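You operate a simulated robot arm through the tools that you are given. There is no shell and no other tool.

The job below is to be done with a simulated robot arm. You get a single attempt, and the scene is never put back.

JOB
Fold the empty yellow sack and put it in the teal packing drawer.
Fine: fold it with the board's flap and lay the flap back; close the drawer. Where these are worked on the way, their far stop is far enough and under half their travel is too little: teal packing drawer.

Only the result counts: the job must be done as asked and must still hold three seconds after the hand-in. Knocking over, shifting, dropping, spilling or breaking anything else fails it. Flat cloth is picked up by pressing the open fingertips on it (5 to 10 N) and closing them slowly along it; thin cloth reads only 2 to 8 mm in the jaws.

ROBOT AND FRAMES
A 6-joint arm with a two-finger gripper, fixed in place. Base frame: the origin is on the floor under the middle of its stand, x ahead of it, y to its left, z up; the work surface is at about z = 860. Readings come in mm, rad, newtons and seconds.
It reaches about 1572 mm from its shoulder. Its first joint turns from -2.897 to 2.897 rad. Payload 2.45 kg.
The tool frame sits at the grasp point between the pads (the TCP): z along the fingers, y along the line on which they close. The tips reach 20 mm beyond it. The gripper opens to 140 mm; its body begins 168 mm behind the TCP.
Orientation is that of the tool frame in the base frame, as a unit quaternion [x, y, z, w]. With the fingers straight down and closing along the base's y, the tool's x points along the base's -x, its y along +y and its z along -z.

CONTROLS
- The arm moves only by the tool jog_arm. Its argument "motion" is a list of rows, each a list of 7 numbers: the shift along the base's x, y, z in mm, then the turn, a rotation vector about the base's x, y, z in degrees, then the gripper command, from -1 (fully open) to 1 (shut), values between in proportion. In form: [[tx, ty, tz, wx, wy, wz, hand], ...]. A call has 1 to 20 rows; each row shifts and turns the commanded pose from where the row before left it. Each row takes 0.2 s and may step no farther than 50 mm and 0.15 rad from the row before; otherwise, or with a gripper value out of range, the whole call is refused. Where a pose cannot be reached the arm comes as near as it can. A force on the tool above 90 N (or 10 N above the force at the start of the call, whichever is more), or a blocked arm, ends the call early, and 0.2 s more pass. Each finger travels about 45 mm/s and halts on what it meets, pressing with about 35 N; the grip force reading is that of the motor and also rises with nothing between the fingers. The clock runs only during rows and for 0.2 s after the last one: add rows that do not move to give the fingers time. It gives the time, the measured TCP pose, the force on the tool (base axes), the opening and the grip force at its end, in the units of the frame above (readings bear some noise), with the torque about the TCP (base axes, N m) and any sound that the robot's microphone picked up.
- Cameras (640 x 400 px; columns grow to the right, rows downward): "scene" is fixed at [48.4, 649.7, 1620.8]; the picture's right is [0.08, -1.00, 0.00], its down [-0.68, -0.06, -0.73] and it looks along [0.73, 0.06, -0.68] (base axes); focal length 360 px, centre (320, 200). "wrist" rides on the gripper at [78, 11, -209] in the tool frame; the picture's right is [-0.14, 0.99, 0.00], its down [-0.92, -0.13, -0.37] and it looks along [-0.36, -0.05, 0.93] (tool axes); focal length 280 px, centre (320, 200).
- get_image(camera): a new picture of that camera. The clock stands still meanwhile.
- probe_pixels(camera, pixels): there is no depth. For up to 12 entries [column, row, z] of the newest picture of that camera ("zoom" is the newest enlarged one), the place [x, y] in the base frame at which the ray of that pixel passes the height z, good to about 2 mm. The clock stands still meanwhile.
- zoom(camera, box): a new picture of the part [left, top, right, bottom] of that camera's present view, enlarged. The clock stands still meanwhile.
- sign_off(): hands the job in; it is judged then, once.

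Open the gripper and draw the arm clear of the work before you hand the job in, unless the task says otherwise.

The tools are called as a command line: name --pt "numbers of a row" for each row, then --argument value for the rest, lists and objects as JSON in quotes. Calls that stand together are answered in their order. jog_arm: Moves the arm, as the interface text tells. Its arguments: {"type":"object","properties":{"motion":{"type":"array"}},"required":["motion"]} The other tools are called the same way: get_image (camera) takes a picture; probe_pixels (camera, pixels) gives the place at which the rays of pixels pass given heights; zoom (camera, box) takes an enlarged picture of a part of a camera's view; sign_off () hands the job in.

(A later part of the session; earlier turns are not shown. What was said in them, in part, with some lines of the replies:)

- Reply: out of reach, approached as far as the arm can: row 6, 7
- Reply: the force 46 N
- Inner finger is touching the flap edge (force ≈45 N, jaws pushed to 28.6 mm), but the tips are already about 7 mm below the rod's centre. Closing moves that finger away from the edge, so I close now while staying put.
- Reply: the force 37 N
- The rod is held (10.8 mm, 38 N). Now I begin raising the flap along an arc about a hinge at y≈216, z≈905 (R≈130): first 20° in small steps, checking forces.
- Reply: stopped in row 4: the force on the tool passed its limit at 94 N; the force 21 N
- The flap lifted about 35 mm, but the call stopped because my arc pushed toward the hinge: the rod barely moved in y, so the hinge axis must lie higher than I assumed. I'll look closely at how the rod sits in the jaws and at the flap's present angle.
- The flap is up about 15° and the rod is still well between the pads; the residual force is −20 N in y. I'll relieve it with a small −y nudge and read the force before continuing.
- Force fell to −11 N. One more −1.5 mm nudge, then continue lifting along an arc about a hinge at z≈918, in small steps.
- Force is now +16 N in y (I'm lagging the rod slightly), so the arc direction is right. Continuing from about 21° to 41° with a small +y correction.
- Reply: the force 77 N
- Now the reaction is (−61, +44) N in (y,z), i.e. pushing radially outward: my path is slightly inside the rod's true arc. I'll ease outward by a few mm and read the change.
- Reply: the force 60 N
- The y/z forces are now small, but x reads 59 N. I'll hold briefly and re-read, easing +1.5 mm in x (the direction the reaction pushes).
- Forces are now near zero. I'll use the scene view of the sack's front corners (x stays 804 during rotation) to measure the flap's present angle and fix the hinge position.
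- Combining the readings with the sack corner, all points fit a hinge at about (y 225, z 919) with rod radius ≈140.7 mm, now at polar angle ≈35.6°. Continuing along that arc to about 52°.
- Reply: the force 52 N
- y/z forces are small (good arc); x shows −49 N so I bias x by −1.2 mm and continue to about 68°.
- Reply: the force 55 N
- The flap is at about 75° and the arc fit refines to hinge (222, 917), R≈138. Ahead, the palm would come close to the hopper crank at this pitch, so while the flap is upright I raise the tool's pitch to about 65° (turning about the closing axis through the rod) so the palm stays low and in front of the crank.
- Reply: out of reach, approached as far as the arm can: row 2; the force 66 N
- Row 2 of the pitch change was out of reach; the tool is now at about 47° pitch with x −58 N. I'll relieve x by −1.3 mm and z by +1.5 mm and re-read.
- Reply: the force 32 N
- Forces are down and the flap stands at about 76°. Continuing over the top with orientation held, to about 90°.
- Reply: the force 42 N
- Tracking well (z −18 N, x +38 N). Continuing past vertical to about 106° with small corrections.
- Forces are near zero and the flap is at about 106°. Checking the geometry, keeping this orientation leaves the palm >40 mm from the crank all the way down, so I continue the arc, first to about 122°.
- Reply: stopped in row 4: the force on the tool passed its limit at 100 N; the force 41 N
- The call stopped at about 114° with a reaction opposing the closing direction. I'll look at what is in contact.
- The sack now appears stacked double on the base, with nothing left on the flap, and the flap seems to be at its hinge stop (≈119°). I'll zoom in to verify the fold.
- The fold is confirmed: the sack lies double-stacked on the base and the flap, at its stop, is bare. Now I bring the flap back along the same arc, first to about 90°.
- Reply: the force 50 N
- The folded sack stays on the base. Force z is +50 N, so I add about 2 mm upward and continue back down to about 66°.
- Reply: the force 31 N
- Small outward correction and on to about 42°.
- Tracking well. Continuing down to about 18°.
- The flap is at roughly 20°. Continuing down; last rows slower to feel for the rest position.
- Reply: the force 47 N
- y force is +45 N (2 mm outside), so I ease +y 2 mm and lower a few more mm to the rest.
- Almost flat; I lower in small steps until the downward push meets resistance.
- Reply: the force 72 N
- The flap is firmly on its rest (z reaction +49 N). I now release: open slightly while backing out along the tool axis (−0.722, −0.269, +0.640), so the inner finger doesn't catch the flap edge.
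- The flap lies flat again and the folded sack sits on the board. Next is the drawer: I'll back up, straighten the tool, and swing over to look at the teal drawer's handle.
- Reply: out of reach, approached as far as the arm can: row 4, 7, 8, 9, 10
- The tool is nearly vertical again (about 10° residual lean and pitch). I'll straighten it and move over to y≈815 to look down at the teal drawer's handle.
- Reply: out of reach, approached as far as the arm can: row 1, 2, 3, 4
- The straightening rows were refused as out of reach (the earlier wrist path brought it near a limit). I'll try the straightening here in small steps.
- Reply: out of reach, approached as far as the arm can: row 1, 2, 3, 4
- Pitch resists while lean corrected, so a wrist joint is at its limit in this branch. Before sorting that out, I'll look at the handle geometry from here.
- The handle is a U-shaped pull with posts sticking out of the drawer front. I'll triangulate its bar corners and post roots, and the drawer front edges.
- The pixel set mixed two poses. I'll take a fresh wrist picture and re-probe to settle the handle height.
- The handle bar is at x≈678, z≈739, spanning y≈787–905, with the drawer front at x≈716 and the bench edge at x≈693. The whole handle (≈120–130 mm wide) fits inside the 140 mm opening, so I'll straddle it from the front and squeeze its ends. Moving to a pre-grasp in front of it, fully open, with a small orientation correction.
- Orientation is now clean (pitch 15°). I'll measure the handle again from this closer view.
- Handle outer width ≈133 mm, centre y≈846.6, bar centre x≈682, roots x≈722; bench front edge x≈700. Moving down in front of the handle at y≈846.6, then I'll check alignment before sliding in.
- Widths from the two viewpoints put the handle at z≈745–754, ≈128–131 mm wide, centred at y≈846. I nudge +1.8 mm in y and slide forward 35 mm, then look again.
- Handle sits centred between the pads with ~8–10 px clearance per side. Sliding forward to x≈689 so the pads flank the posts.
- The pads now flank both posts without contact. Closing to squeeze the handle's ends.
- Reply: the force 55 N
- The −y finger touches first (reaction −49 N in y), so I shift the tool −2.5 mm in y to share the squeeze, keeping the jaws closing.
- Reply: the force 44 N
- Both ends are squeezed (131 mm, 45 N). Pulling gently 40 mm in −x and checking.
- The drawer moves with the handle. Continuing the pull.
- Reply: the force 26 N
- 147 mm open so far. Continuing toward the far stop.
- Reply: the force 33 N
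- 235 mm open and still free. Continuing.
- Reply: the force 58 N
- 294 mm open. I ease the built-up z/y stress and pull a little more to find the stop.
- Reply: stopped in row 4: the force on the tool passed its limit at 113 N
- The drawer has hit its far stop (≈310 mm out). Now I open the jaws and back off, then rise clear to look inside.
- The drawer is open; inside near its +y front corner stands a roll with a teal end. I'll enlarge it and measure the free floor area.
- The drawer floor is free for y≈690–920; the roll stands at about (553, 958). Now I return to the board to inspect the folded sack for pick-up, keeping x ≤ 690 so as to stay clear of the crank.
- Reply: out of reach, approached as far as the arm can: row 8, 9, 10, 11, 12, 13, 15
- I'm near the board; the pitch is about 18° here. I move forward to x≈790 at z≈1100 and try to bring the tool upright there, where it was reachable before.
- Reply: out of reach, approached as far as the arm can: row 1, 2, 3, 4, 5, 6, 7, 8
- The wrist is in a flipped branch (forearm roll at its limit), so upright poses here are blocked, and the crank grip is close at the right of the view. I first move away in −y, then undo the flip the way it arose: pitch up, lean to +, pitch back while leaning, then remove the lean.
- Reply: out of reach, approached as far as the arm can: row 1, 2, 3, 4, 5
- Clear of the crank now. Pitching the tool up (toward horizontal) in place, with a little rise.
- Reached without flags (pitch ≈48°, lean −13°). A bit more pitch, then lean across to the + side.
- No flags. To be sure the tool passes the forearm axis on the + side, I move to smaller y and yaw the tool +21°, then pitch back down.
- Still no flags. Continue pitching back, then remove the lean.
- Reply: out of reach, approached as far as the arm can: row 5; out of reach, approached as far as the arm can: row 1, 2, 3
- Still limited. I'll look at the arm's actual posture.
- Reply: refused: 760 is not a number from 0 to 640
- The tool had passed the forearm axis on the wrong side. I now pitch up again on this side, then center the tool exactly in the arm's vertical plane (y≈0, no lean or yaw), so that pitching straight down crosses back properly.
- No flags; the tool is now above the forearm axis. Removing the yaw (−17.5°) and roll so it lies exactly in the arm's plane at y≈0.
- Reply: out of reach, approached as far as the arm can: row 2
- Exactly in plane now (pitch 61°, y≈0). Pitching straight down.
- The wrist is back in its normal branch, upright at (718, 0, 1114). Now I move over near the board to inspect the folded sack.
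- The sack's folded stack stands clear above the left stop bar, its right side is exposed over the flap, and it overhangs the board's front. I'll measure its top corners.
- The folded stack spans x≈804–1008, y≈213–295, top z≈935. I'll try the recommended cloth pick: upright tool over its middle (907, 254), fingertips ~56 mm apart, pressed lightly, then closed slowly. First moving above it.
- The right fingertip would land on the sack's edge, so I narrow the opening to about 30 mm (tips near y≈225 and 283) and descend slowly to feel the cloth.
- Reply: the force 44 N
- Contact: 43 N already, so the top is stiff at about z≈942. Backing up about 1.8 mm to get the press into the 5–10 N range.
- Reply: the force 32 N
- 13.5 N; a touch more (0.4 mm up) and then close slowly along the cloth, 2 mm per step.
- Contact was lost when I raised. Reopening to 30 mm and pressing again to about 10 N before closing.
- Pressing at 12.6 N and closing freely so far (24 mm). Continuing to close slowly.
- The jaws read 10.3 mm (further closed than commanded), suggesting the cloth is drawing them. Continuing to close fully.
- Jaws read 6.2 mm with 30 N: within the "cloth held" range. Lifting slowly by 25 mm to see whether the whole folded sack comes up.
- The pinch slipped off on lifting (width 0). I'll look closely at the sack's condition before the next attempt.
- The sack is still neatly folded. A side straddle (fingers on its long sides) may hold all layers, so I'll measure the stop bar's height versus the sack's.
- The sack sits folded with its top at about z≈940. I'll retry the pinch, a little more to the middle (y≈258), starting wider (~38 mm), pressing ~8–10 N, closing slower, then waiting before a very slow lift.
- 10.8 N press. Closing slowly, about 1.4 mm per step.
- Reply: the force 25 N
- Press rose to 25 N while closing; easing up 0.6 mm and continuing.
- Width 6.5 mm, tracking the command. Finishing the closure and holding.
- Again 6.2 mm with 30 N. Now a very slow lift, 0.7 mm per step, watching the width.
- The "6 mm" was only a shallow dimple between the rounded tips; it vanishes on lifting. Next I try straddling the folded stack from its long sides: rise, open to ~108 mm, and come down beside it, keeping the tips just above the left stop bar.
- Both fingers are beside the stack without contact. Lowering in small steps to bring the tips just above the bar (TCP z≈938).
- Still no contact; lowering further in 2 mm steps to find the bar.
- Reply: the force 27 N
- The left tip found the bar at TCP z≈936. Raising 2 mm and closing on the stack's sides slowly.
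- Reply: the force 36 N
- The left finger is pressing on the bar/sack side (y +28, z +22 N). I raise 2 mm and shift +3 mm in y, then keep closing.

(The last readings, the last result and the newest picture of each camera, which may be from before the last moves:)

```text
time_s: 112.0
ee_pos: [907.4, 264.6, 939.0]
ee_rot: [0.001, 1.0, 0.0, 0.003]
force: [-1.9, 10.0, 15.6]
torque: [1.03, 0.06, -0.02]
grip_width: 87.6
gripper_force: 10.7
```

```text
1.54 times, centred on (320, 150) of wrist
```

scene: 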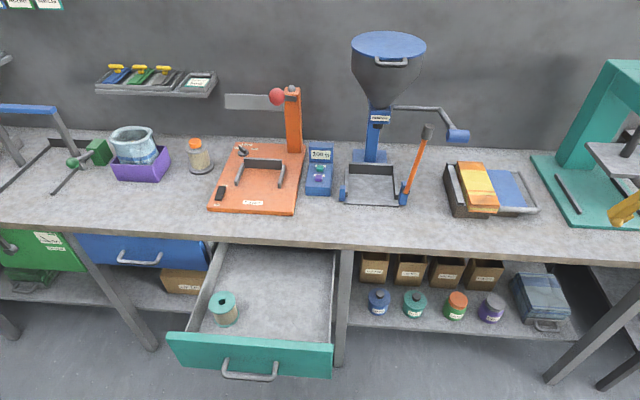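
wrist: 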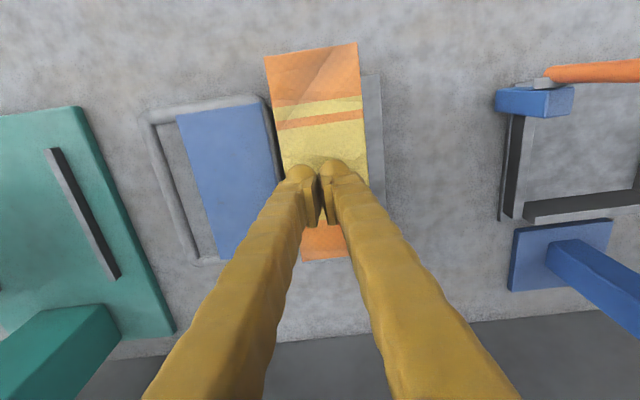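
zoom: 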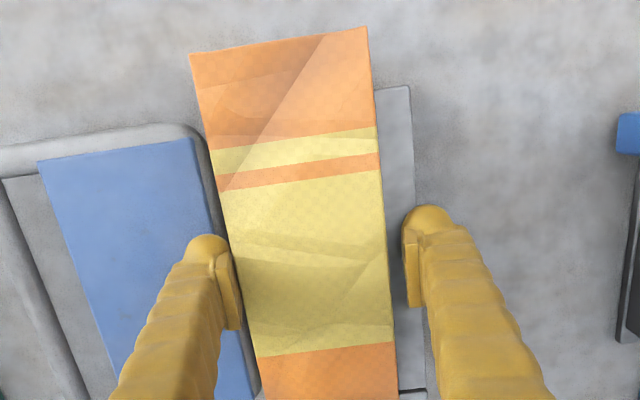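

Right pad is at the sack, left pad still ~8 mm away. I shift −3 mm in y, lift 1 mm off the bar, and close further.

jog_arm --pt "0 -3 1 0 0 0 -0.2" --pt "0 0 0 0 0 0 -0.15" --pt "0 0 0 0 0 0 -0.1" --pt "0 0 0 0 0 0 -0.05" --pt "0 0 0 0 0 0 0" --pt "0 0 0 0 0 0 0.1" --pt "0 0 0 0 0 0 0.1"

zoom --camera "scene" --box '[440, 150, 520, 215]'

zoom --camera "wrist" --box '[210, 20, 430, 280]'

```text
time_s: 113.7
ee_pos: [905.7, 261.1, 940.7]
ee_rot: [0.0, 1.0, 0.002, 0.002]
force: [-2.7, 7.7, 19.7]
torque: [1.09, 0.07, 0.04]
grip_width: 80.3
gripper_force: 13.3
```

```text
6.15 times, centred on (480, 182) of scene
```

zoom: 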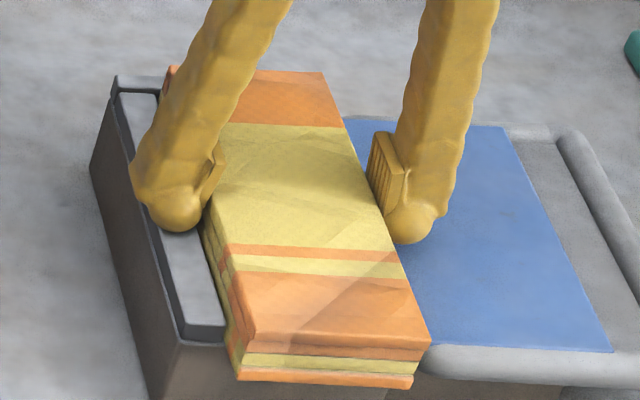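

```text
1.54 times, centred on (320, 150) of wrist
```

zoom: 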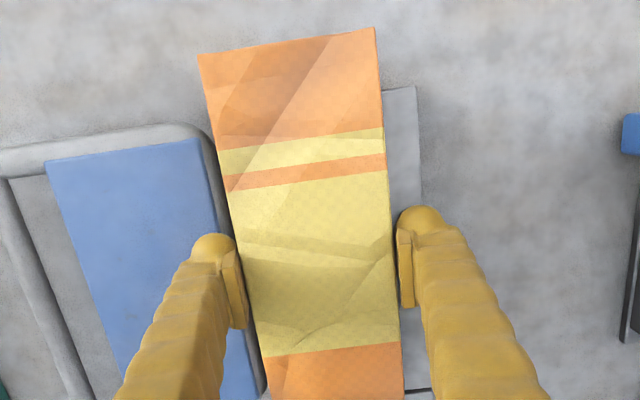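

Width 80.3 mm and both pads seem at the stack. Raising 1.5 mm to unload the bar and closing to full squeeze.

jog_arm --pt "0 0 1.5 0 0 0 0.1" --pt "0 0 0 0 0 0 0.3" --pt "0 0 0 0 0 0 0.5" --pt "0 0 0 0 0 0 0.7" --pt "0 0 0 0 0 0 0.7"

zoom --camera "scene" --box '[440, 150, 520, 215]'

zoom --camera "wrist" --box '[210, 20, 430, 280]'

```text
time_s: 114.8
ee_pos: [906.7, 261.4, 940.5]
ee_rot: [0.0, 1.0, 0.0, 0.002]
force: [0.5, -12.0, -1.6]
torque: [-0.29, -0.03, 0.32]
grip_width: 78.8
gripper_force: 35.1
```

```text
6.15 times, centred on (480, 182) of scene
```

zoom: 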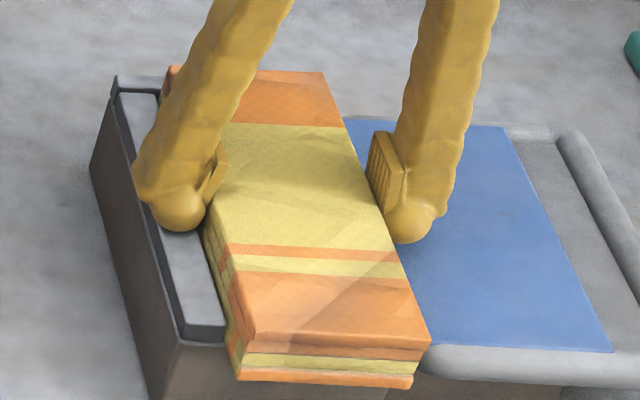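

```text
1.54 times, centred on (320, 150) of wrist
```

zoom: 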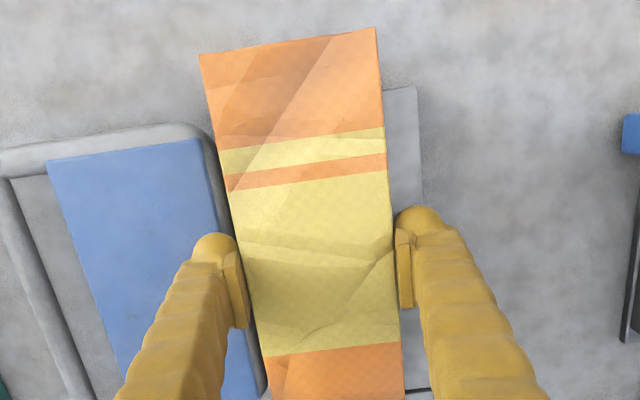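

The stack is firmly squeezed: 78.8 mm at 35 N, no distortion. Lifting slowly by ~12 mm and checking.

jog_arm --pt "0 0 1 0 0 0 0.7" --pt "0 0 1.5 0 0 0 0.7" --pt "0 0 2 0 0 0 0.7" --pt "0 0 2.5 0 0 0 0.7" --pt "0 0 2.5 0 0 0 0.7" --pt "0 0 2.5 0 0 0 0.7" --pt "0 0 0 0 0 0 0.7"

zoom --camera "scene" --box '[440, 140, 540, 225]'

zoom --camera "wrist" --box '[210, 20, 430, 280]'

```text
time_s: 116.5
ee_pos: [905.9, 260.7, 952.6]
ee_rot: [0.0, 1.0, 0.001, 0.003]
force: [0.8, -18.8, -7.4]
torque: [-0.81, -0.29, 0.94]
grip_width: 78.8
gripper_force: 36.0
```

```text
4.71 times, centred on (490, 182) of scene
```

zoom: 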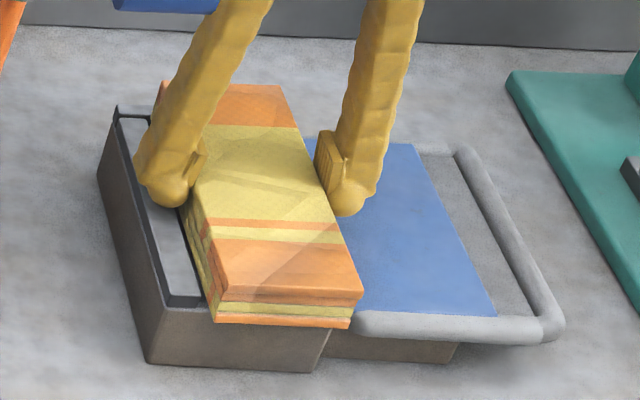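

```text
1.54 times, centred on (320, 150) of wrist
```

zoom: 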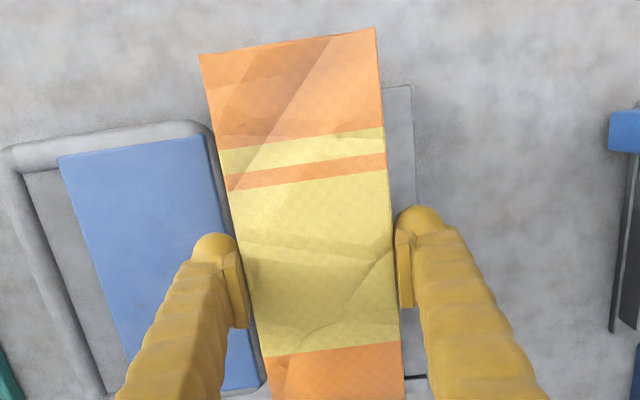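

The stack is rising with the gripper. Continuing to about 40 mm above the board, then checking it's complete.

jog_arm --pt "0 0 3 0 0 0 0.7" --pt "0 0 4 0 0 0 0.7" --pt "0 0 4 0 0 0 0.7" --pt "0 0 5 0 0 0 0.7" --pt "0 0 5 0 0 0 0.7" --pt "0 0 5 0 0 0 0.7" --pt "0 0 0 0 0 0 0.7"

zoom --camera "scene" --box '[440, 130, 540, 225]'

zoom --camera "wrist" --box '[210, 20, 430, 280]'

```text
time_s: 118.0
ee_pos: [906.9, 259.5, 979.0]
ee_rot: [0.0, 1.0, 0.001, 0.002]
force: [0.3, -0.3, -0.8]
torque: [-0.03, -0.03, 0.01]
grip_width: 78.5
gripper_force: 34.8
```

```text
4.21 times, centred on (490, 178) of scene
```

zoom: 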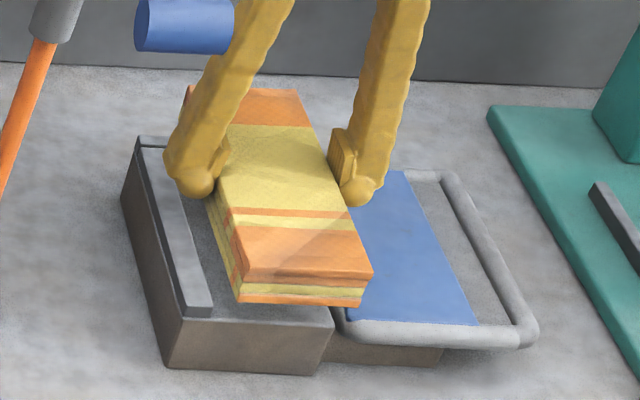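

```text
1.54 times, centred on (320, 150) of wrist
```

zoom: 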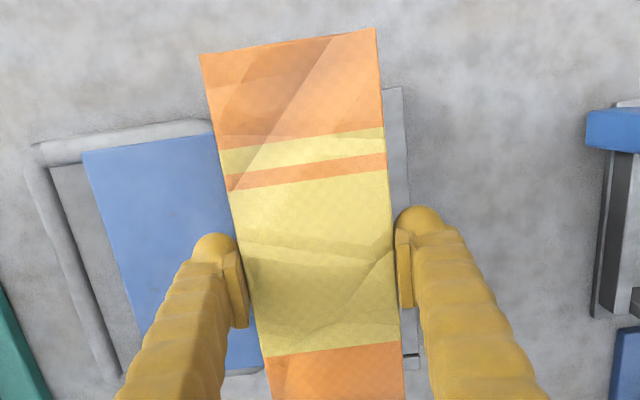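

The whole folded sack is up in one piece. I raise it, shift slightly −y to pass the crank, then bring it back over the bench front.

jog_arm --pt "0 0 15 0 0 0 0.7" --pt "0 -8 25 0 0 0 0.7" --pt "0 -10 25 0 0 0 0.7" --pt "-10 -10 20 0 0 0 0.7" --pt "-20 0 0 0 0 0 0.7" --pt "-25 0 0 0 0 0 0.7" --pt "-28 0 0 0 0 0 0.7" --pt "-28 0 0 0 0 0 0.7" --pt "-28 0 0 0 0 0 0.7" --pt "-28 0 0 0 0 0 0.7" --pt "-28 0 0 0 0 0 0.7" --pt "-28 0 0 0 0 0 0.7" --pt "-28 0 0 0 0 0 0.7" --pt "-28 0 0 0 0 0 0.7" --pt "-15 0 0 0 0 0 0.7" --pt "0 0 0 0 0 0 0.7"

get_image --camera "scene"

get_image --camera "wrist"

```text
time_s: 121.5
ee_pos: [611.1, 231.7, 1063.3]
ee_rot: [0.001, 1.0, 0.001, 0.002]
force: [-0.5, 0.1, -0.8]
torque: [-0.02, 0.0, -0.02]
grip_width: 78.5
gripper_force: 35.2
```

```text
taken
```

scene: 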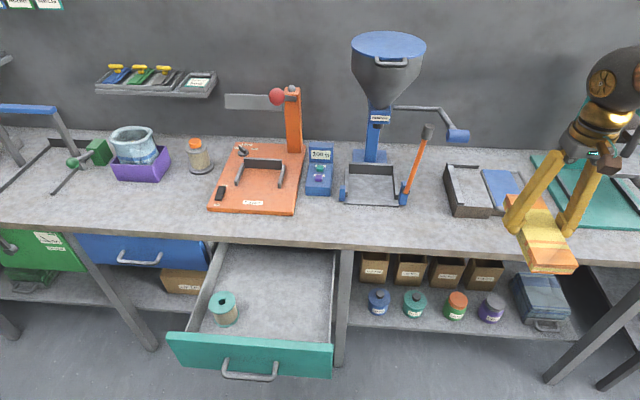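

```text
taken
```

wrist: 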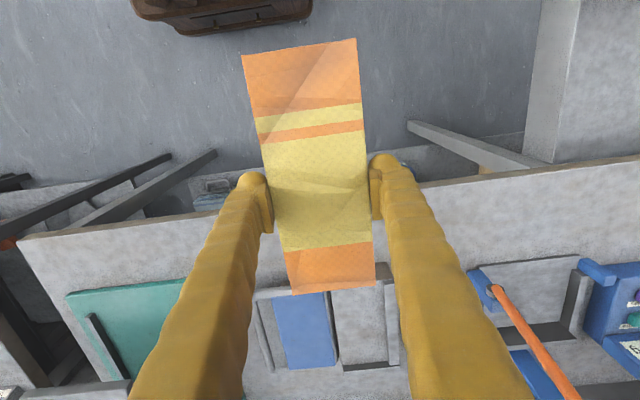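

The sack is carried steadily (78.5 mm). Swinging it over in +y toward the drawer.

jog_arm --pt "-2 15 0 0 0 0 0.7" --pt "-2 25 0 0 0 0 0.7" --pt "-2 30 0 0 0 0 0.7" --pt "-2 30 0 0 0 0 0.7" --pt "-2 30 0 0 0 0 0.7" --pt "-2 30 0 0 0 0 0.7" --pt "-2 30 0 0 0 0 0.7" --pt "-2 30 0 0 0 0 0.7" --pt "-2 30 0 0 0 0 0.7" --pt "-2 30 0 0 0 0 0.7" --pt "-2 30 0 0 0 0 0.7" --pt "-2 30 0 0 0 0 0.7" --pt "-2 30 0 0 0 0 0.7" --pt "-2 30 0 0 0 0 0.7" --pt "-2 30 0 0 0 0 0.7" --pt "-2 30 0 0 0 0 0.7" --pt "-2 30 0 0 0 0 0.7" --pt "-2 30 0 0 0 0 0.7" --pt "0 20 0 0 0 0 0.7" --pt "0 0 0 0 0 0 0.7"

get_image --camera "wrist"

get_image --camera "scene"

```text
time_s: 125.7
ee_pos: [576.3, 772.4, 1064.9]
ee_rot: [0.0, 1.0, 0.0, 0.001]
force: [0.6, 0.0, -0.9]
torque: [0.0, -0.03, -0.03]
grip_width: 78.7
gripper_force: 34.9
```

```text
taken
```

wrist: 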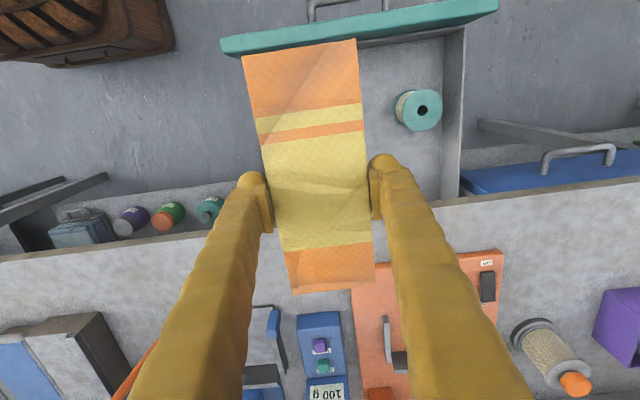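

```text
taken
```

scene: 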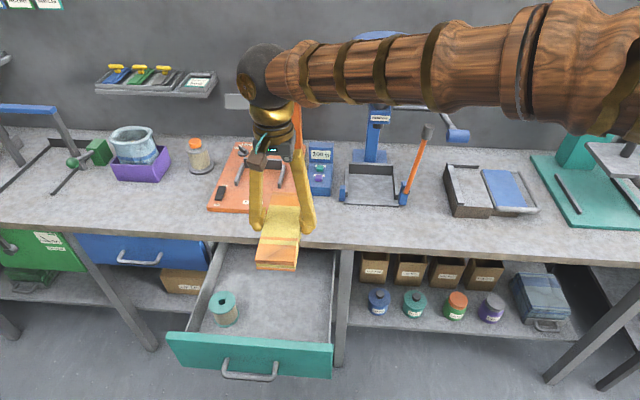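

Upright and steady over the drawer. I check the drawer's front wall and floor positions from this view before lowering.

probe_pixels --camera "wrist" --pixels '[[222, 55, 825], [498, 12, 825], [400, 38, 825], [400, 38, 800], [445, 40, 700], [441, 200, 690], [420, 128, 690], [462, 30, 800], [462, 195, 800]]'

zoom --camera "scene" --box '[160, 225, 360, 385]'

probe_pixels --camera "scene" --pixels '[[170, 335, 820], [333, 345, 820], [225, 322, 690], [225, 322, 700], [223, 298, 750], [215, 250, 800], [333, 255, 800], [188, 333, 690]]'

```text
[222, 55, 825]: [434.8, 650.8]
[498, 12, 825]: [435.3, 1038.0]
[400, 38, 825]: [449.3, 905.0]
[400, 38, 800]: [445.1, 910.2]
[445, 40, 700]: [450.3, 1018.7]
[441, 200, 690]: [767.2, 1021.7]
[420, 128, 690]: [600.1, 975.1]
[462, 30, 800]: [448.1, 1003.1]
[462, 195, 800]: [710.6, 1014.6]
```

```text
2.50 times, centred on (260, 305) of scene
```

zoom: 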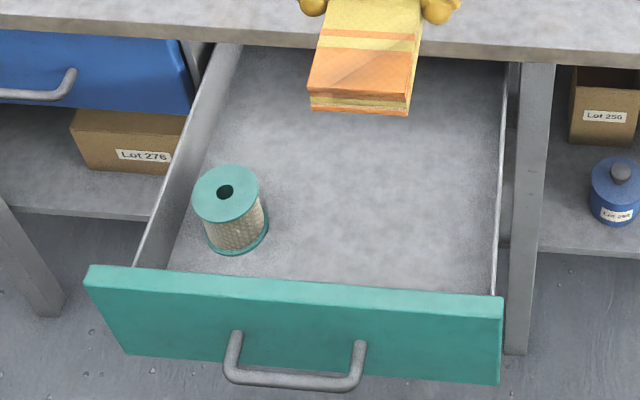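

```text
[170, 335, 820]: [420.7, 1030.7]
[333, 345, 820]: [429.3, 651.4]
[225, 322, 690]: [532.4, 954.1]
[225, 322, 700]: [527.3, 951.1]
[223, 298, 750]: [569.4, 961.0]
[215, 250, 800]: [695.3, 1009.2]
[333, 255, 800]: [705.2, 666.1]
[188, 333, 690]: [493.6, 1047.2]
```

The front wall's inner edge is at x≈437, the roll at about (545, 957), and the bench edge at x≈700: the sack fits at centre (572, 790). Lowering it in.

jog_arm --pt "-2 9 -10 0 0 0 0.7" --pt "-2 9 -20 0 0 0 0.7" --pt "0 0 -25 0 0 0 0.7" --pt "0 0 -25 0 0 0 0.7" --pt "0 0 -25 0 0 0 0.7" --pt "0 0 -25 0 0 0 0.7" --pt "0 0 -25 0 0 0 0.7" --pt "0 0 -25 0 0 0 0.7" --pt "0 0 0 0 0 0 0.7"

get_image --camera "wrist"

get_image --camera "scene"

```text
time_s: 127.7
ee_pos: [572.0, 791.3, 882.5]
ee_rot: [0.0, 1.0, 0.001, 0.002]
force: [0.5, -0.1, -0.2]
torque: [0.0, 0.01, 0.01]
grip_width: 78.7
gripper_force: 35.1
```

```text
taken
```

wrist: 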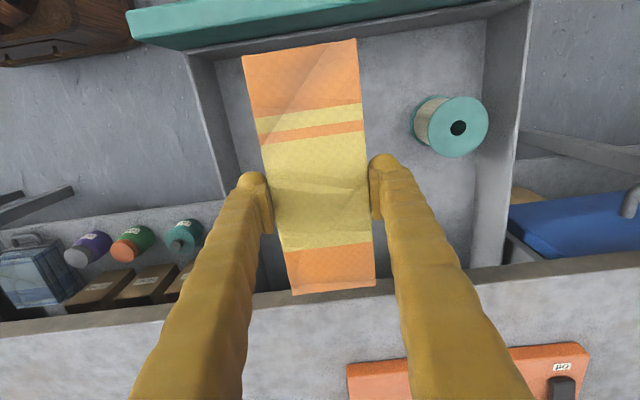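

```text
taken
```

scene: 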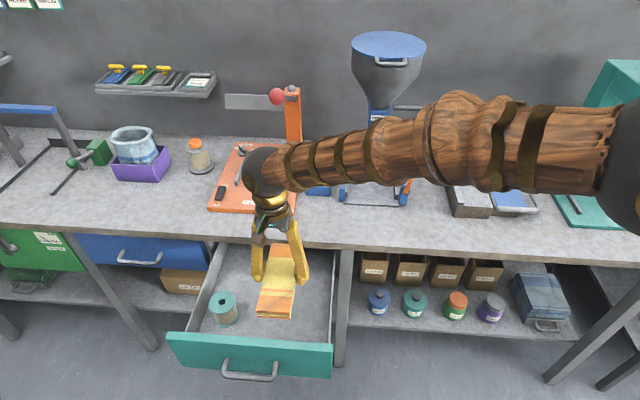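

Before the sack passes the bench edge height, I check the clearance between its far end and the bench edge, and its near end and the drawer front.

probe_pixels --camera "wrist" --pixels '[[295, 295, 878], [375, 286, 878], [243, 56, 878], [355, 39, 878], [450, 283, 860], [200, 312, 860], [300, 33, 825], [400, 22, 825]]'

```text
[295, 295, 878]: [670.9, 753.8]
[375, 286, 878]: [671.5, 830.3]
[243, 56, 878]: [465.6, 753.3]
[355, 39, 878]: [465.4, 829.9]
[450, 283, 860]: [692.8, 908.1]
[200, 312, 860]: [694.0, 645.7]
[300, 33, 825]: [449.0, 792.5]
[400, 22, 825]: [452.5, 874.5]
```

Clearances are ~16 mm (front) and ~22 mm (bench edge). Continuing down.

jog_arm --pt "0 0 -15 0 0 0 0.7" --pt "0 0 -20 0 0 0 0.7" --pt "0 0 -20 0 0 0 0.7" --pt "0 0 -20 0 0 0 0.7" --pt "0 0 -15 0 0 0 0.7" --pt "0 0 -10 0 0 0 0.7" --pt "0 0 -8 0 0 0 0.7" --pt "0 0 0 0 0 0 0.7"

get_image --camera "wrist"

zoom --camera "scene" --box '[160, 225, 360, 385]'

```text
time_s: 129.4
ee_pos: [572.5, 791.1, 775.3]
ee_rot: [0.0, 1.0, 0.0, 0.001]
force: [0.0, 1.3, -1.6]
torque: [-0.01, 0.0, 0.05]
grip_width: 78.7
gripper_force: 35.0
```

```text
taken
```

wrist: 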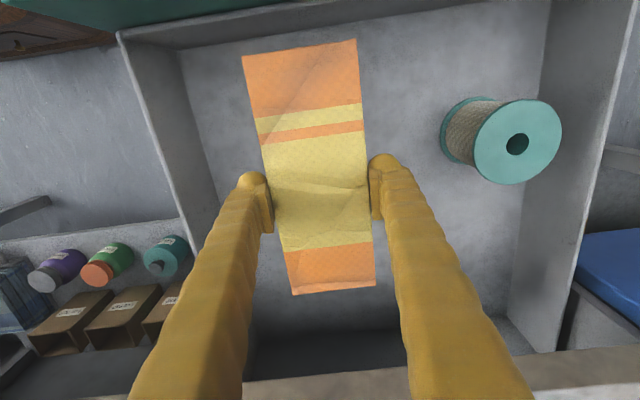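

```text
2.50 times, centred on (260, 305) of scene
```

zoom: 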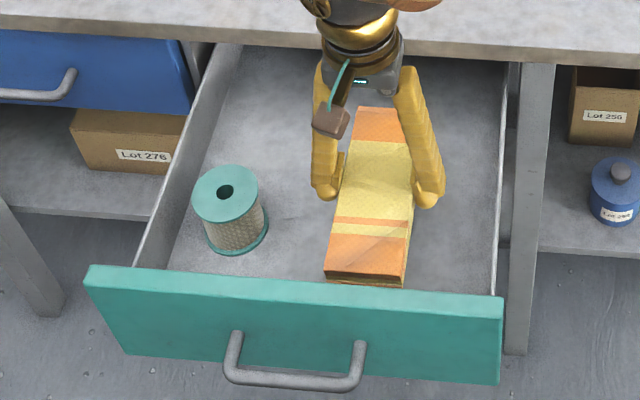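

Inside the drawer and clear all round. Lowering in small steps to find the floor.

jog_arm --pt "0 0 -6 0 0 0 0.7" --pt "0 0 -6 0 0 0 0.7" --pt "0 0 -5 0 0 0 0.7" --pt "0 0 -4 0 0 0 0.7" --pt "0 0 0 0 0 0 0.7"

```text
time_s: 130.7
ee_pos: [572.5, 791.2, 754.9]
ee_rot: [0.001, 1.0, 0.001, 0.002]
force: [-0.7, -0.2, 0.1]
torque: [0.0, 0.0, 0.0]
grip_width: 78.7
gripper_force: 35.1
```

jog_arm --pt "0 0 -4 0 0 0 0.7" --pt "0 0 -4 0 0 0 0.7" --pt "0 0 -3 0 0 0 0.7" --pt "0 0 -3 0 0 0 0.7" --pt "0 0 0 0 0 0 0.7"

```text
time_s: 131.8
ee_pos: [571.3, 791.8, 739.7]
ee_rot: [0.0, 1.0, 0.001, 0.002]
force: [-0.7, 0.1, -0.8]
torque: [0.05, -0.01, 0.01]
grip_width: 78.7
gripper_force: 35.0
```

jog_arm --pt "0 0 -3 0 0 0 0.7" --pt "0 0 -3 0 0 0 0.7" --pt "0 0 -3 0 0 0 0.7" --pt "0 0 0 0 0 0 0.7"

zoom --camera "scene" --box '[180, 245, 340, 365]'

```text
time_s: 132.8
ee_pos: [571.5, 791.9, 731.9]
ee_rot: [0.0, 1.0, 0.001, 0.001]
force: [-0.7, -0.2, -1.1]
torque: [-0.04, 0.0, -0.01]
grip_width: 78.7
gripper_force: 35.0
```

```text
3.33 times, centred on (260, 305) of scene
```

zoom: 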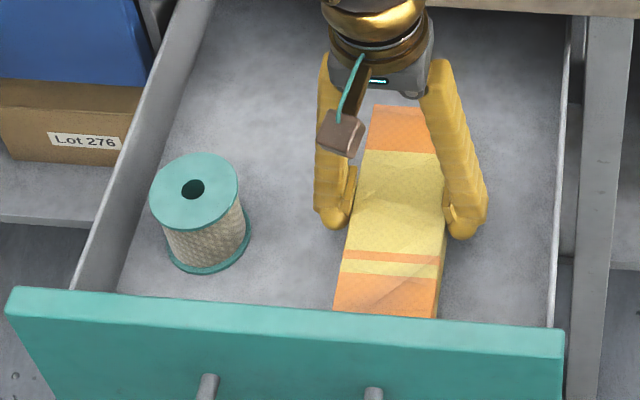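

No floor contact yet. Continuing down slowly.

jog_arm --pt "0 0 -3 0 0 0 0.7" --pt "0 0 -3 0 0 0 0.7" --pt "0 0 -3 0 0 0 0.7" --pt "0 0 -3 0 0 0 0.7" --pt "0 0 0 0 0 0 0.7"

```text
time_s: 134.1
ee_pos: [571.6, 791.7, 719.3]
ee_rot: [0.0, 1.0, 0.001, 0.002]
force: [0.7, 0.1, -0.2]
torque: [-0.02, 0.01, 0.03]
grip_width: 78.7
gripper_force: 35.0
```

jog_arm --pt "0 0 -2.5 0 0 0 0.7" --pt "0 0 -2.5 0 0 0 0.7" --pt "0 0 -2.5 0 0 0 0.7" --pt "0 0 -2.5 0 0 0 0.7" --pt "0 0 0 0 0 0 0.7"

```text
time_s: 135.2
ee_pos: [573.5, 792.0, 710.9]
ee_rot: [0.0, 1.0, 0.001, 0.002]
force: [-0.1, 0.4, 0.1]
torque: [0.02, 0.0, -0.01]
grip_width: 78.8
gripper_force: 35.0
```

jog_arm --pt "0 0 -2 0 0 0 0.7" --pt "0 0 -2 0 0 0 0.7" --pt "0 0 -2 0 0 0 0.7" --pt "0 0 -2 0 0 0 0.7" --pt "0 0 0 0 0 0 0.7"

zoom --camera "scene" --box '[180, 245, 340, 365]'

```text
time_s: 136.4
ee_pos: [572.8, 791.2, 704.8]
ee_rot: [0.001, 1.0, 0.002, 0.003]
force: [1.4, -10.8, 50.9]
torque: [-0.33, 0.32, 0.02]
grip_width: 78.9
gripper_force: 34.8
```

```text
3.33 times, centred on (260, 305) of scene
```

zoom: 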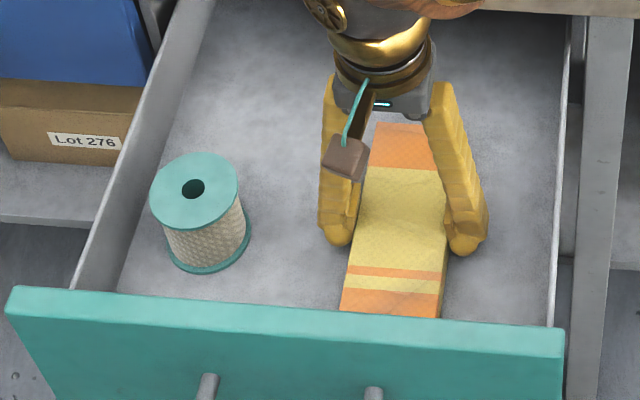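

Floor reached (z force 51 N). Easing up 2.2 mm, then opening the jaws slowly to release.

jog_arm --pt "0 0 1.2 0 0 0 0.7" --pt "0 0 1 0 0 0 0.3" --pt "0 0 0 0 0 0 0" --pt "0 0 0 0 0 0 -0.15" --pt "0 0 0 0 0 0 -0.25" --pt "0 0 0 0 0 0 -0.35" --pt "0 0 0 0 0 0 -0.35"

get_image --camera "wrist"

zoom --camera "scene" --box '[180, 245, 340, 365]'

```text
time_s: 138.1
ee_pos: [572.7, 790.9, 703.4]
ee_rot: [0.0, 1.0, -0.001, 0.001]
force: [-0.3, 0.7, -0.9]
torque: [0.0, -0.01, 0.0]
grip_width: 94.8
gripper_force: 0.0
```

```text
taken
```

wrist: 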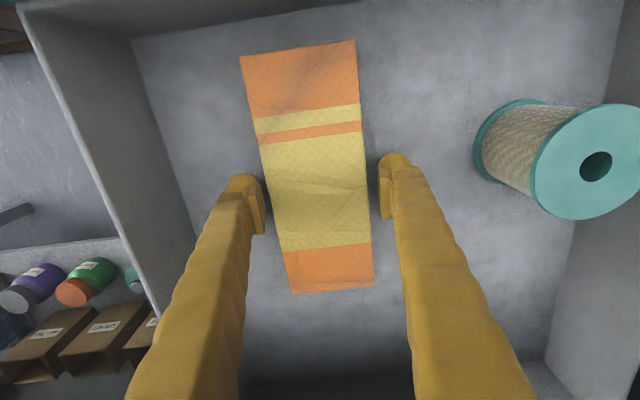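

```text
3.33 times, centred on (260, 305) of scene
```

zoom: 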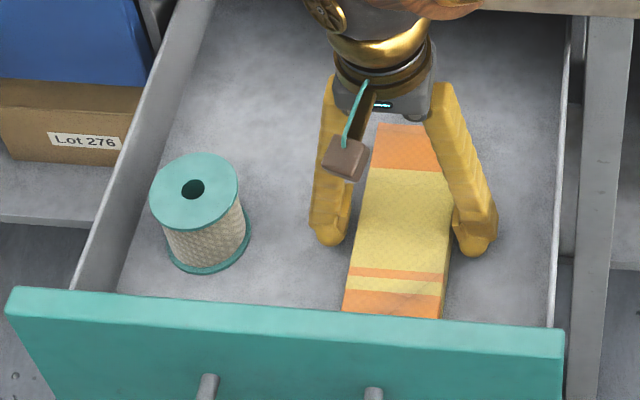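

The sack lies flat and folded in the drawer. Raising straight out and moving in front of the drawer, with the jaws shut, ready to push the handle bar.

jog_arm --pt "0 0 8 0 0 0 -0.4" --pt "0 0 15 0 0 0 -0.4" --pt "0 0 25 0 0 0 -0.4" --pt "0 0 35 0 0 0 -0.4" --pt "0 0 40 0 0 0 -0.4" --pt "0 0 40 0 0 0 -0.4" --pt "0 0 40 0 0 0 -0.4" --pt "0 0 40 0 0 0 0" --pt "-20 5 20 0 0 0 0.5" --pt "-35 10 0 0 0 0 1" --pt "-35 10 0 0 0 0 1" --pt "-35 10 0 0 0 0 1" --pt "-35 10 0 0 0 0 1" --pt "-35 10 0 0 0 0 1" --pt "-35 0 0 0 0 0 1" --pt "-18 0 0 0 0 0 1" --pt "0 0 0 0 0 0 1"

get_image --camera "wrist"

get_image --camera "scene"

```text
time_s: 141.7
ee_pos: [325.5, 845.8, 966.2]
ee_rot: [0.001, 1.0, 0.0, 0.002]
force: [0.4, -0.4, 0.1]
torque: [0.03, 0.01, -0.03]
grip_width: 0.0
gripper_force: 29.0
```

```text
taken
```

wrist: 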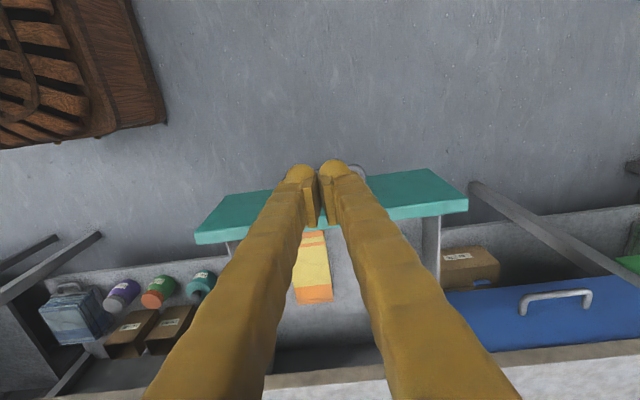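

```text
taken
```

scene: 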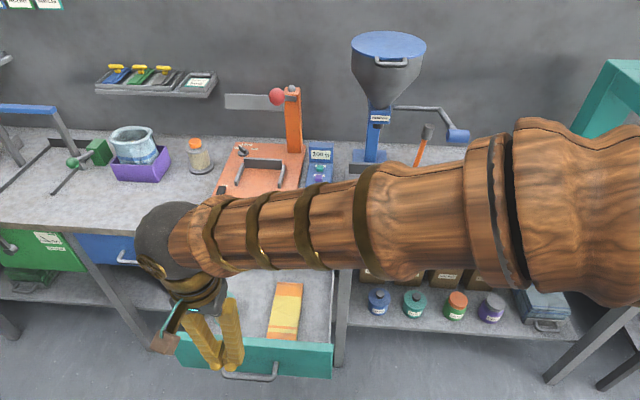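

I'll verify where the handle bar is before descending in front of it.

probe_pixels --camera "scene" --pixels '[[250, 377, 745], [222, 374, 745], [277, 380, 745], [222, 360, 745], [277, 366, 745]]'

zoom --camera "scene" --box '[160, 300, 340, 400]'

```text
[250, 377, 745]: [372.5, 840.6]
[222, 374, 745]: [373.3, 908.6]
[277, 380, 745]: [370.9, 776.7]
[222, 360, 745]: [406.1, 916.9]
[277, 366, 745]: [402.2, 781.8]
```

```text
3.56 times, centred on (250, 350) of scene
```

zoom: 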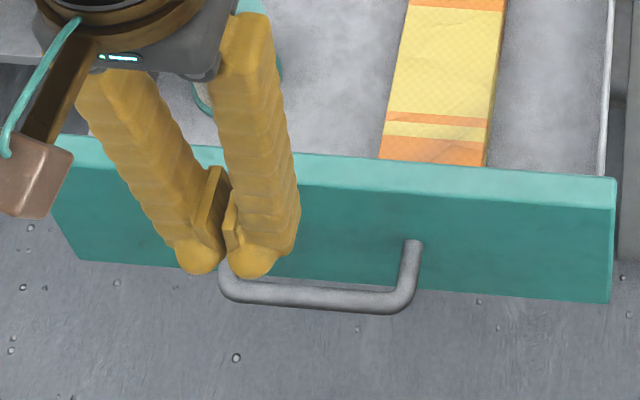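

The handle bar is at x≈371. Descending at x≈325 in front of it to z≈748.

jog_arm --pt "0 0 -30 0 0 0 1" --pt "0 0 -40 0 0 0 1" --pt "0 0 -40 0 0 0 1" --pt "0 0 -40 0 0 0 1" --pt "0 0 -40 0 0 0 1" --pt "0 0 -28 0 0 0 1" --pt "0 0 0 0 0 0 1"

get_image --camera "wrist"

zoom --camera "scene" --box '[160, 280, 340, 400]'

```text
time_s: 143.2
ee_pos: [326.7, 846.1, 748.4]
ee_rot: [0.0, 1.0, 0.001, 0.002]
force: [-0.9, 0.0, 0.3]
torque: [0.0, 0.0, 0.0]
grip_width: 0.1
gripper_force: 29.6
```

```text
taken
```

wrist: 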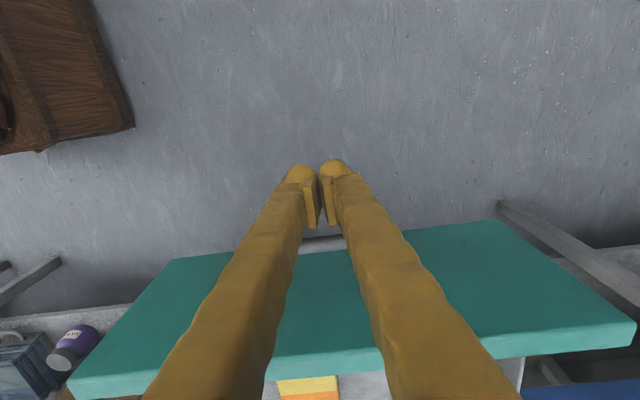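

```text
3.33 times, centred on (250, 340) of scene
```

zoom: 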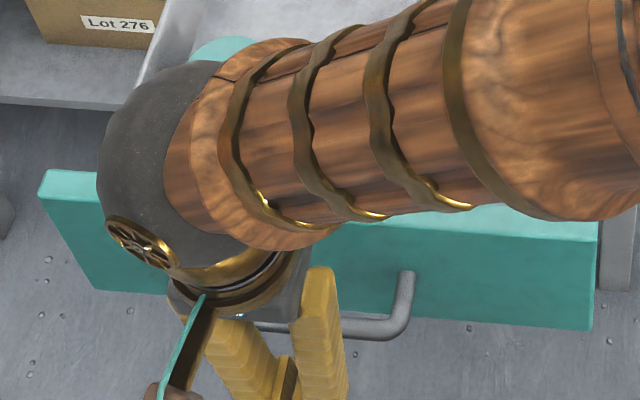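

In position behind (in front of) the bar. Pushing forward gently.

jog_arm --pt "8 0 0 0 0 0 1" --pt "6 0 0 0 0 0 1" --pt "5 0 0 0 0 0 1" --pt "5 0 0 0 0 0 1" --pt "5 0 0 0 0 0 1" --pt "6 0 0 0 0 0 1" --pt "7 0 0 0 0 0 1" --pt "8 0 0 0 0 0 1" --pt "8 0 0 0 0 0 1" --pt "8 0 0 0 0 0 1" --pt "8 0 0 0 0 0 1" --pt "8 0 0 0 0 0 1"

get_image --camera "wrist"

```text
time_s: 145.8
ee_pos: [406.7, 845.8, 749.6]
ee_rot: [0.0, 1.0, 0.001, 0.002]
force: [-0.6, -0.2, -0.3]
torque: [-0.01, 0.0, -0.01]
grip_width: 0.0
gripper_force: 29.6
```

```text
taken
```

wrist: 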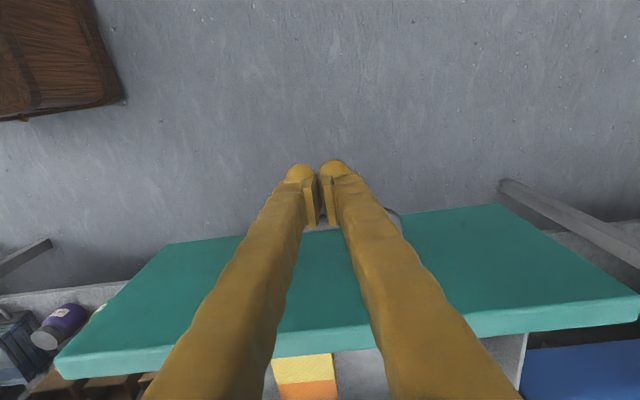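

The drawer is sliding in with almost no force. Continuing.

jog_arm --pt "8 0 0 0 0 0 1" --pt "8 0 0 0 0 0 1" --pt "9 0 0 0 0 0 1" --pt "9 0 0 0 0 0 1" --pt "9 0 0 0 0 0 1" --pt "9 0 0 0 0 0 1" --pt "9 0 0 0 0 0 1" --pt "9 0 0 0 0 0 1" --pt "9 0 0 0 0 0 1" --pt "9 0 0 0 0 0 1" --pt "9 0 0 0 0 0 1" --pt "9 0 0 0 0 0 1" --pt "9 0 0 0 0 0 1" --pt "9 0 0 0 0 0 1" --pt "8 0 0 0 0 0 1" --pt "8 0 0 0 0 0 1"

get_image --camera "wrist"

get_image --camera "scene"

```text
time_s: 149.2
ee_pos: [547.1, 848.3, 749.0]
ee_rot: [0.0, 1.0, 0.001, 0.003]
force: [-0.4, -0.2, -0.2]
torque: [-0.02, 0.04, 0.04]
grip_width: 0.0
gripper_force: 29.3
```

```text
taken
```

wrist: 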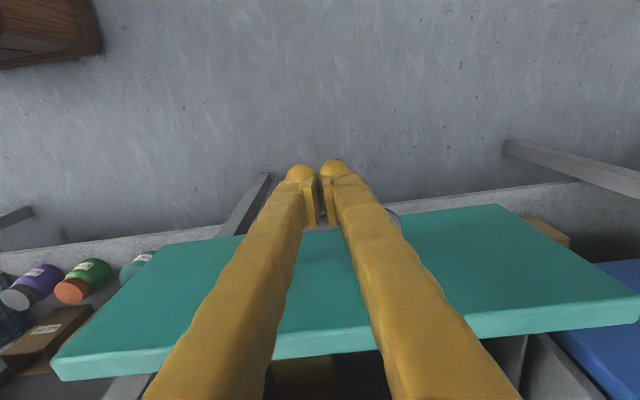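

```text
taken
```

scene: 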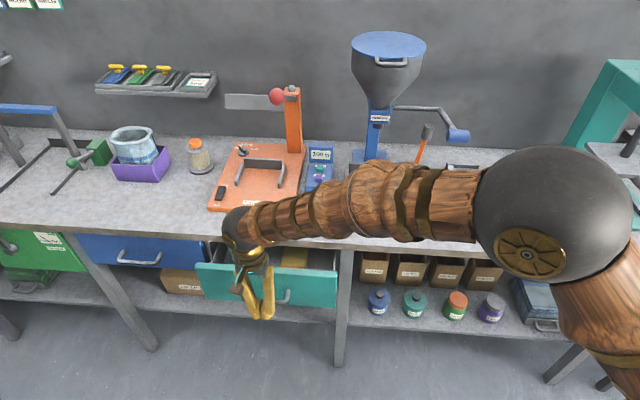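

Continuing the push; slowing for the last part until it seats.

jog_arm --pt "8 -0.5 0 0 0 0 1" --pt "9 -0.5 0 0 0 0 1" --pt "9 0 0 0 0 0 1" --pt "9 0 0 0 0 0 1" --pt "9 0 0 0 0 0 1" --pt "9 0 0 0 0 0 1" --pt "8 0 0 0 0 0 1" --pt "8 0 0 0 0 0 1" --pt "7 0 0 0 0 0 1" --pt "6 0 0 0 0 0 1" --pt "5 0 0 0 0 0 1" --pt "4 0 0 0 0 0 1"

get_image --camera "wrist"

get_image --camera "scene"

```text
time_s: 151.8
ee_pos: [638.3, 844.8, 747.9]
ee_rot: [0.001, 1.0, 0.0, 0.002]
force: [0.4, 0.2, -1.0]
torque: [0.0, -0.01, 0.01]
grip_width: 0.0
gripper_force: 29.9
```

```text
taken
```

wrist: 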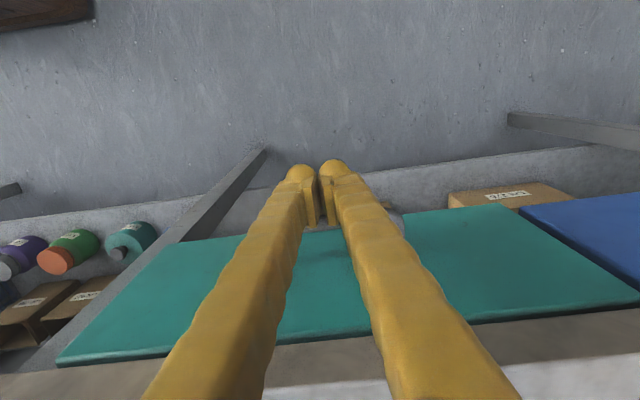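

```text
taken
```

scene: 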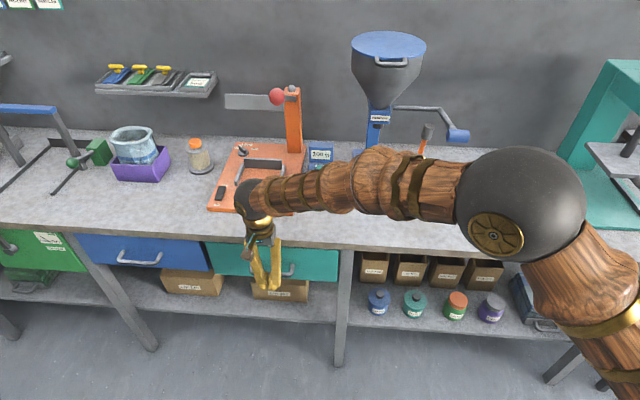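

Nearly closed. Short steps until it seats and resists.

jog_arm --pt "4 0 0 0 0 0 1" --pt "4 0 0 0 0 0 1" --pt "4 0 0 0 0 0 1" --pt "3 0 0 0 0 0 1" --pt "3 0 0 0 0 0 1" --pt "2 0 0 0 0 0 1" --pt "0 0 0 0 0 0 1"

get_image --camera "wrist"

```text
time_s: 153.0
ee_pos: [645.4, 845.3, 747.4]
ee_rot: [-0.001, 1.0, -0.002, -0.002]
force: [-7.0, -1.3, -1.7]
torque: [0.03, 0.04, 0.02]
grip_width: 6.0
gripper_force: 29.4
stopped in row 5: the force on the tool passed its limit at 100 N (the readings are from after the stop); the commanded pose is now the measured one
```

```text
taken
```

wrist: 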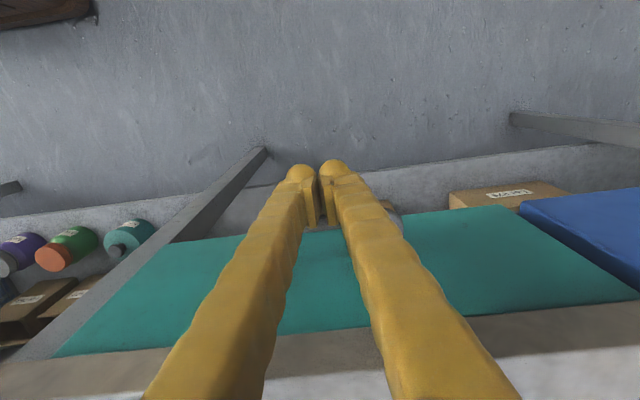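

Firm resistance (100 N) at x≈645, so the drawer seems seated. I back off and check whether it's flush like before.

jog_arm --pt "-8 0 0 0 0 0 1" --pt "-20 0 0 0 0 0 1" --pt "-30 0 0 0 0 0 1" --pt "-30 0 20 0 0 0 1" --pt "-10 0 40 0 0 0 1" --pt "0 0 40 0 0 0 0.5" --pt "0 0 40 0 0 0 0" --pt "0 0 40 0 0 0 -0.5" --pt "0 0 40 0 0 0 -0.5" --pt "0 -30 40 0 0 0 -0.5" --pt "0 -40 30 0 0 0 -0.5" --pt "0 0 0 0 0 0 -0.5"

get_image --camera "wrist"

get_image --camera "scene"

```text
time_s: 155.6
ee_pos: [548.7, 776.8, 1038.1]
ee_rot: [-0.001, 1.0, -0.002, -0.001]
force: [-0.1, 0.0, -0.2]
torque: [-0.02, 0.0, -0.03]
grip_width: 104.8
gripper_force: 0.0
```

```text
taken
```

wrist: 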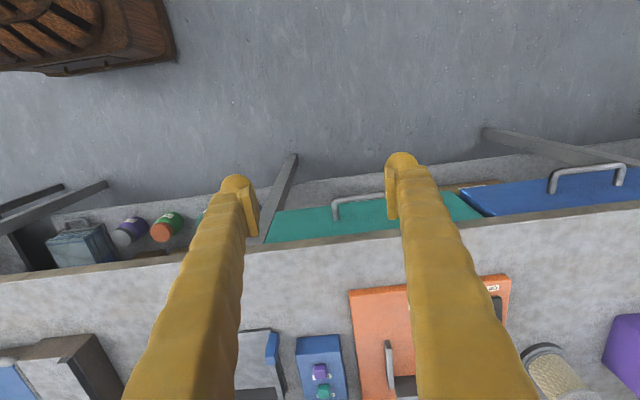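

```text
taken
```

scene: 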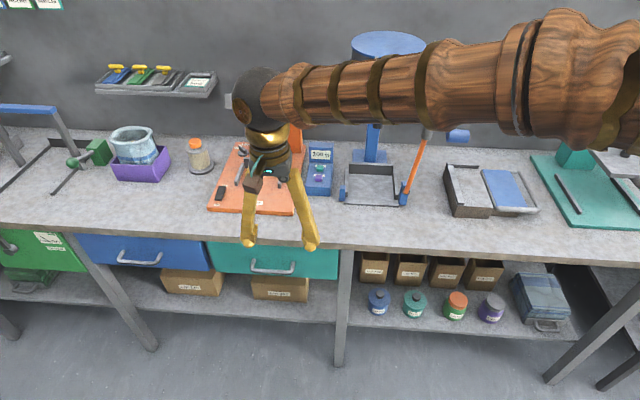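

The drawer looks closed. I compare the handle's pixel position with the initial view.

zoom --camera "scene" --box '[200, 230, 350, 310]'

zoom --camera "scene" --box '[430, 140, 560, 230]'

```text
4.27 times, centred on (275, 270) of scene
```

zoom: 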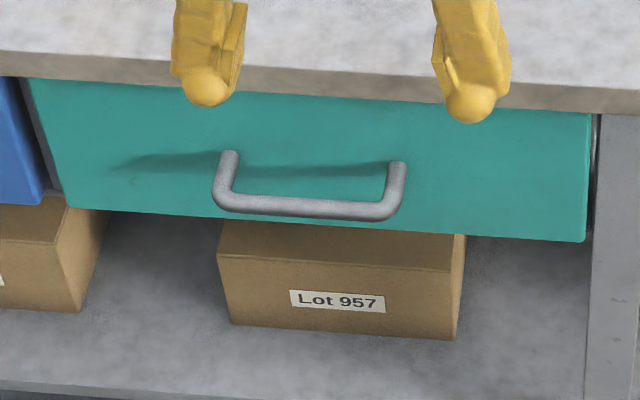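

```text
4.44 times, centred on (495, 185) of scene
```

zoom: 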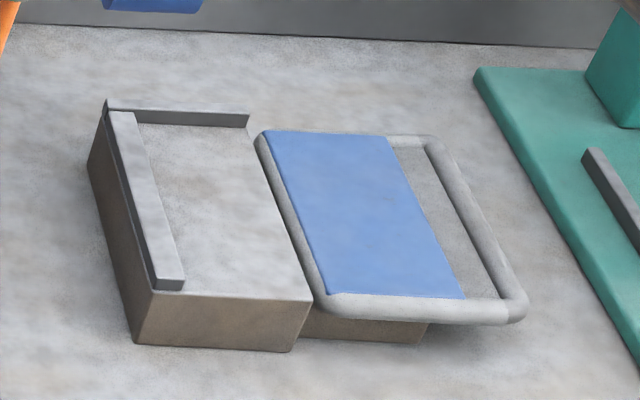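

The handle's pixels match the initial view exactly, so the drawer is fully closed; the board is unmoved with its flap flat and the sack gone from it. I raise the open gripper and draw the arm clear toward its starting place.

jog_arm --pt "0 0 30 0 0 0 -1" --pt "0 0 40 0 0 0 -1" --pt "0 -20 40 0 0 0 -1" --pt "0 -35 20 0 0 0 -1" --pt "0 -35 0 0 0 0 -1" --pt "0 -35 0 0 0 0 -1" --pt "0 -35 0 0 0 0 -1" --pt "0 -35 0 0 0 0 -1" --pt "0 -35 0 0 0 0 -1" --pt "0 -35 0 0 0 0 -1" --pt "0 -35 0 0 0 0 -1" --pt "0 -30 0 0 0 0 -1" --pt "0 -20 0 0 0 0 -1" --pt "0 0 0 0 0 0 -1"

get_image --camera "scene"

get_image --camera "wrist"

```text
time_s: 158.6
ee_pos: [549.3, 426.5, 1168.4]
ee_rot: [-0.001, 1.0, -0.002, -0.002]
force: [-0.2, 0.5, -0.3]
torque: [-0.01, 0.01, 0.01]
grip_width: 140.0
gripper_force: 0.1
```

```text
taken
```

scene: 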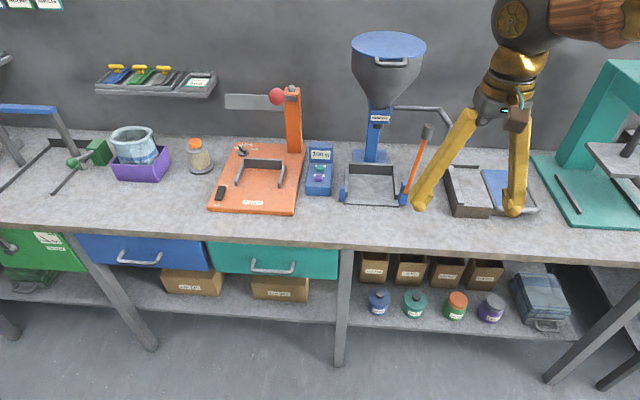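

```text
taken
```

wrist: 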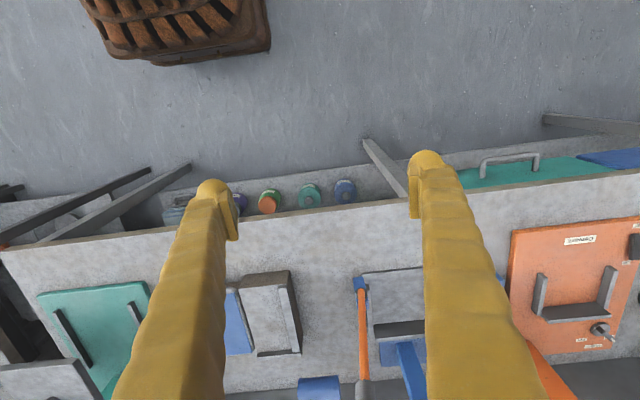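

The sack is folded in the closed teal drawer. The flap is laid back, the gripper is open and clear, and the rest of the bench looks as it did at the start. Handing in.

sign_off

```text
The job is handed in.
```

The yellow sack is folded and lying flat in the teal packing drawer. The drawer is closed and the board's flap is laid back down. I handed the job in and have not been told how it was judged.

- **Fold:** The flap swung to a hard stop at roughly 119°, not a full half turn. The sack was doubled on the base by then, so I brought the flap back down and checked that it lay flat.
- **Pick-up:** The press-and-pinch method slipped off twice. I then gripped the folded stack by its two long sides, and it came up in one piece and stayed folded.
- **Drawer:** I opened it to its far stop. It now sits exactly where it did at the start. A roll was already standing in the drawer; the sack was set down clear of it. I could not see inside again once the drawer was shut.
- **Everything else:** Nothing on the bench or shelf looks moved in the last pictures. The gripper is open and the arm is clear of the work.
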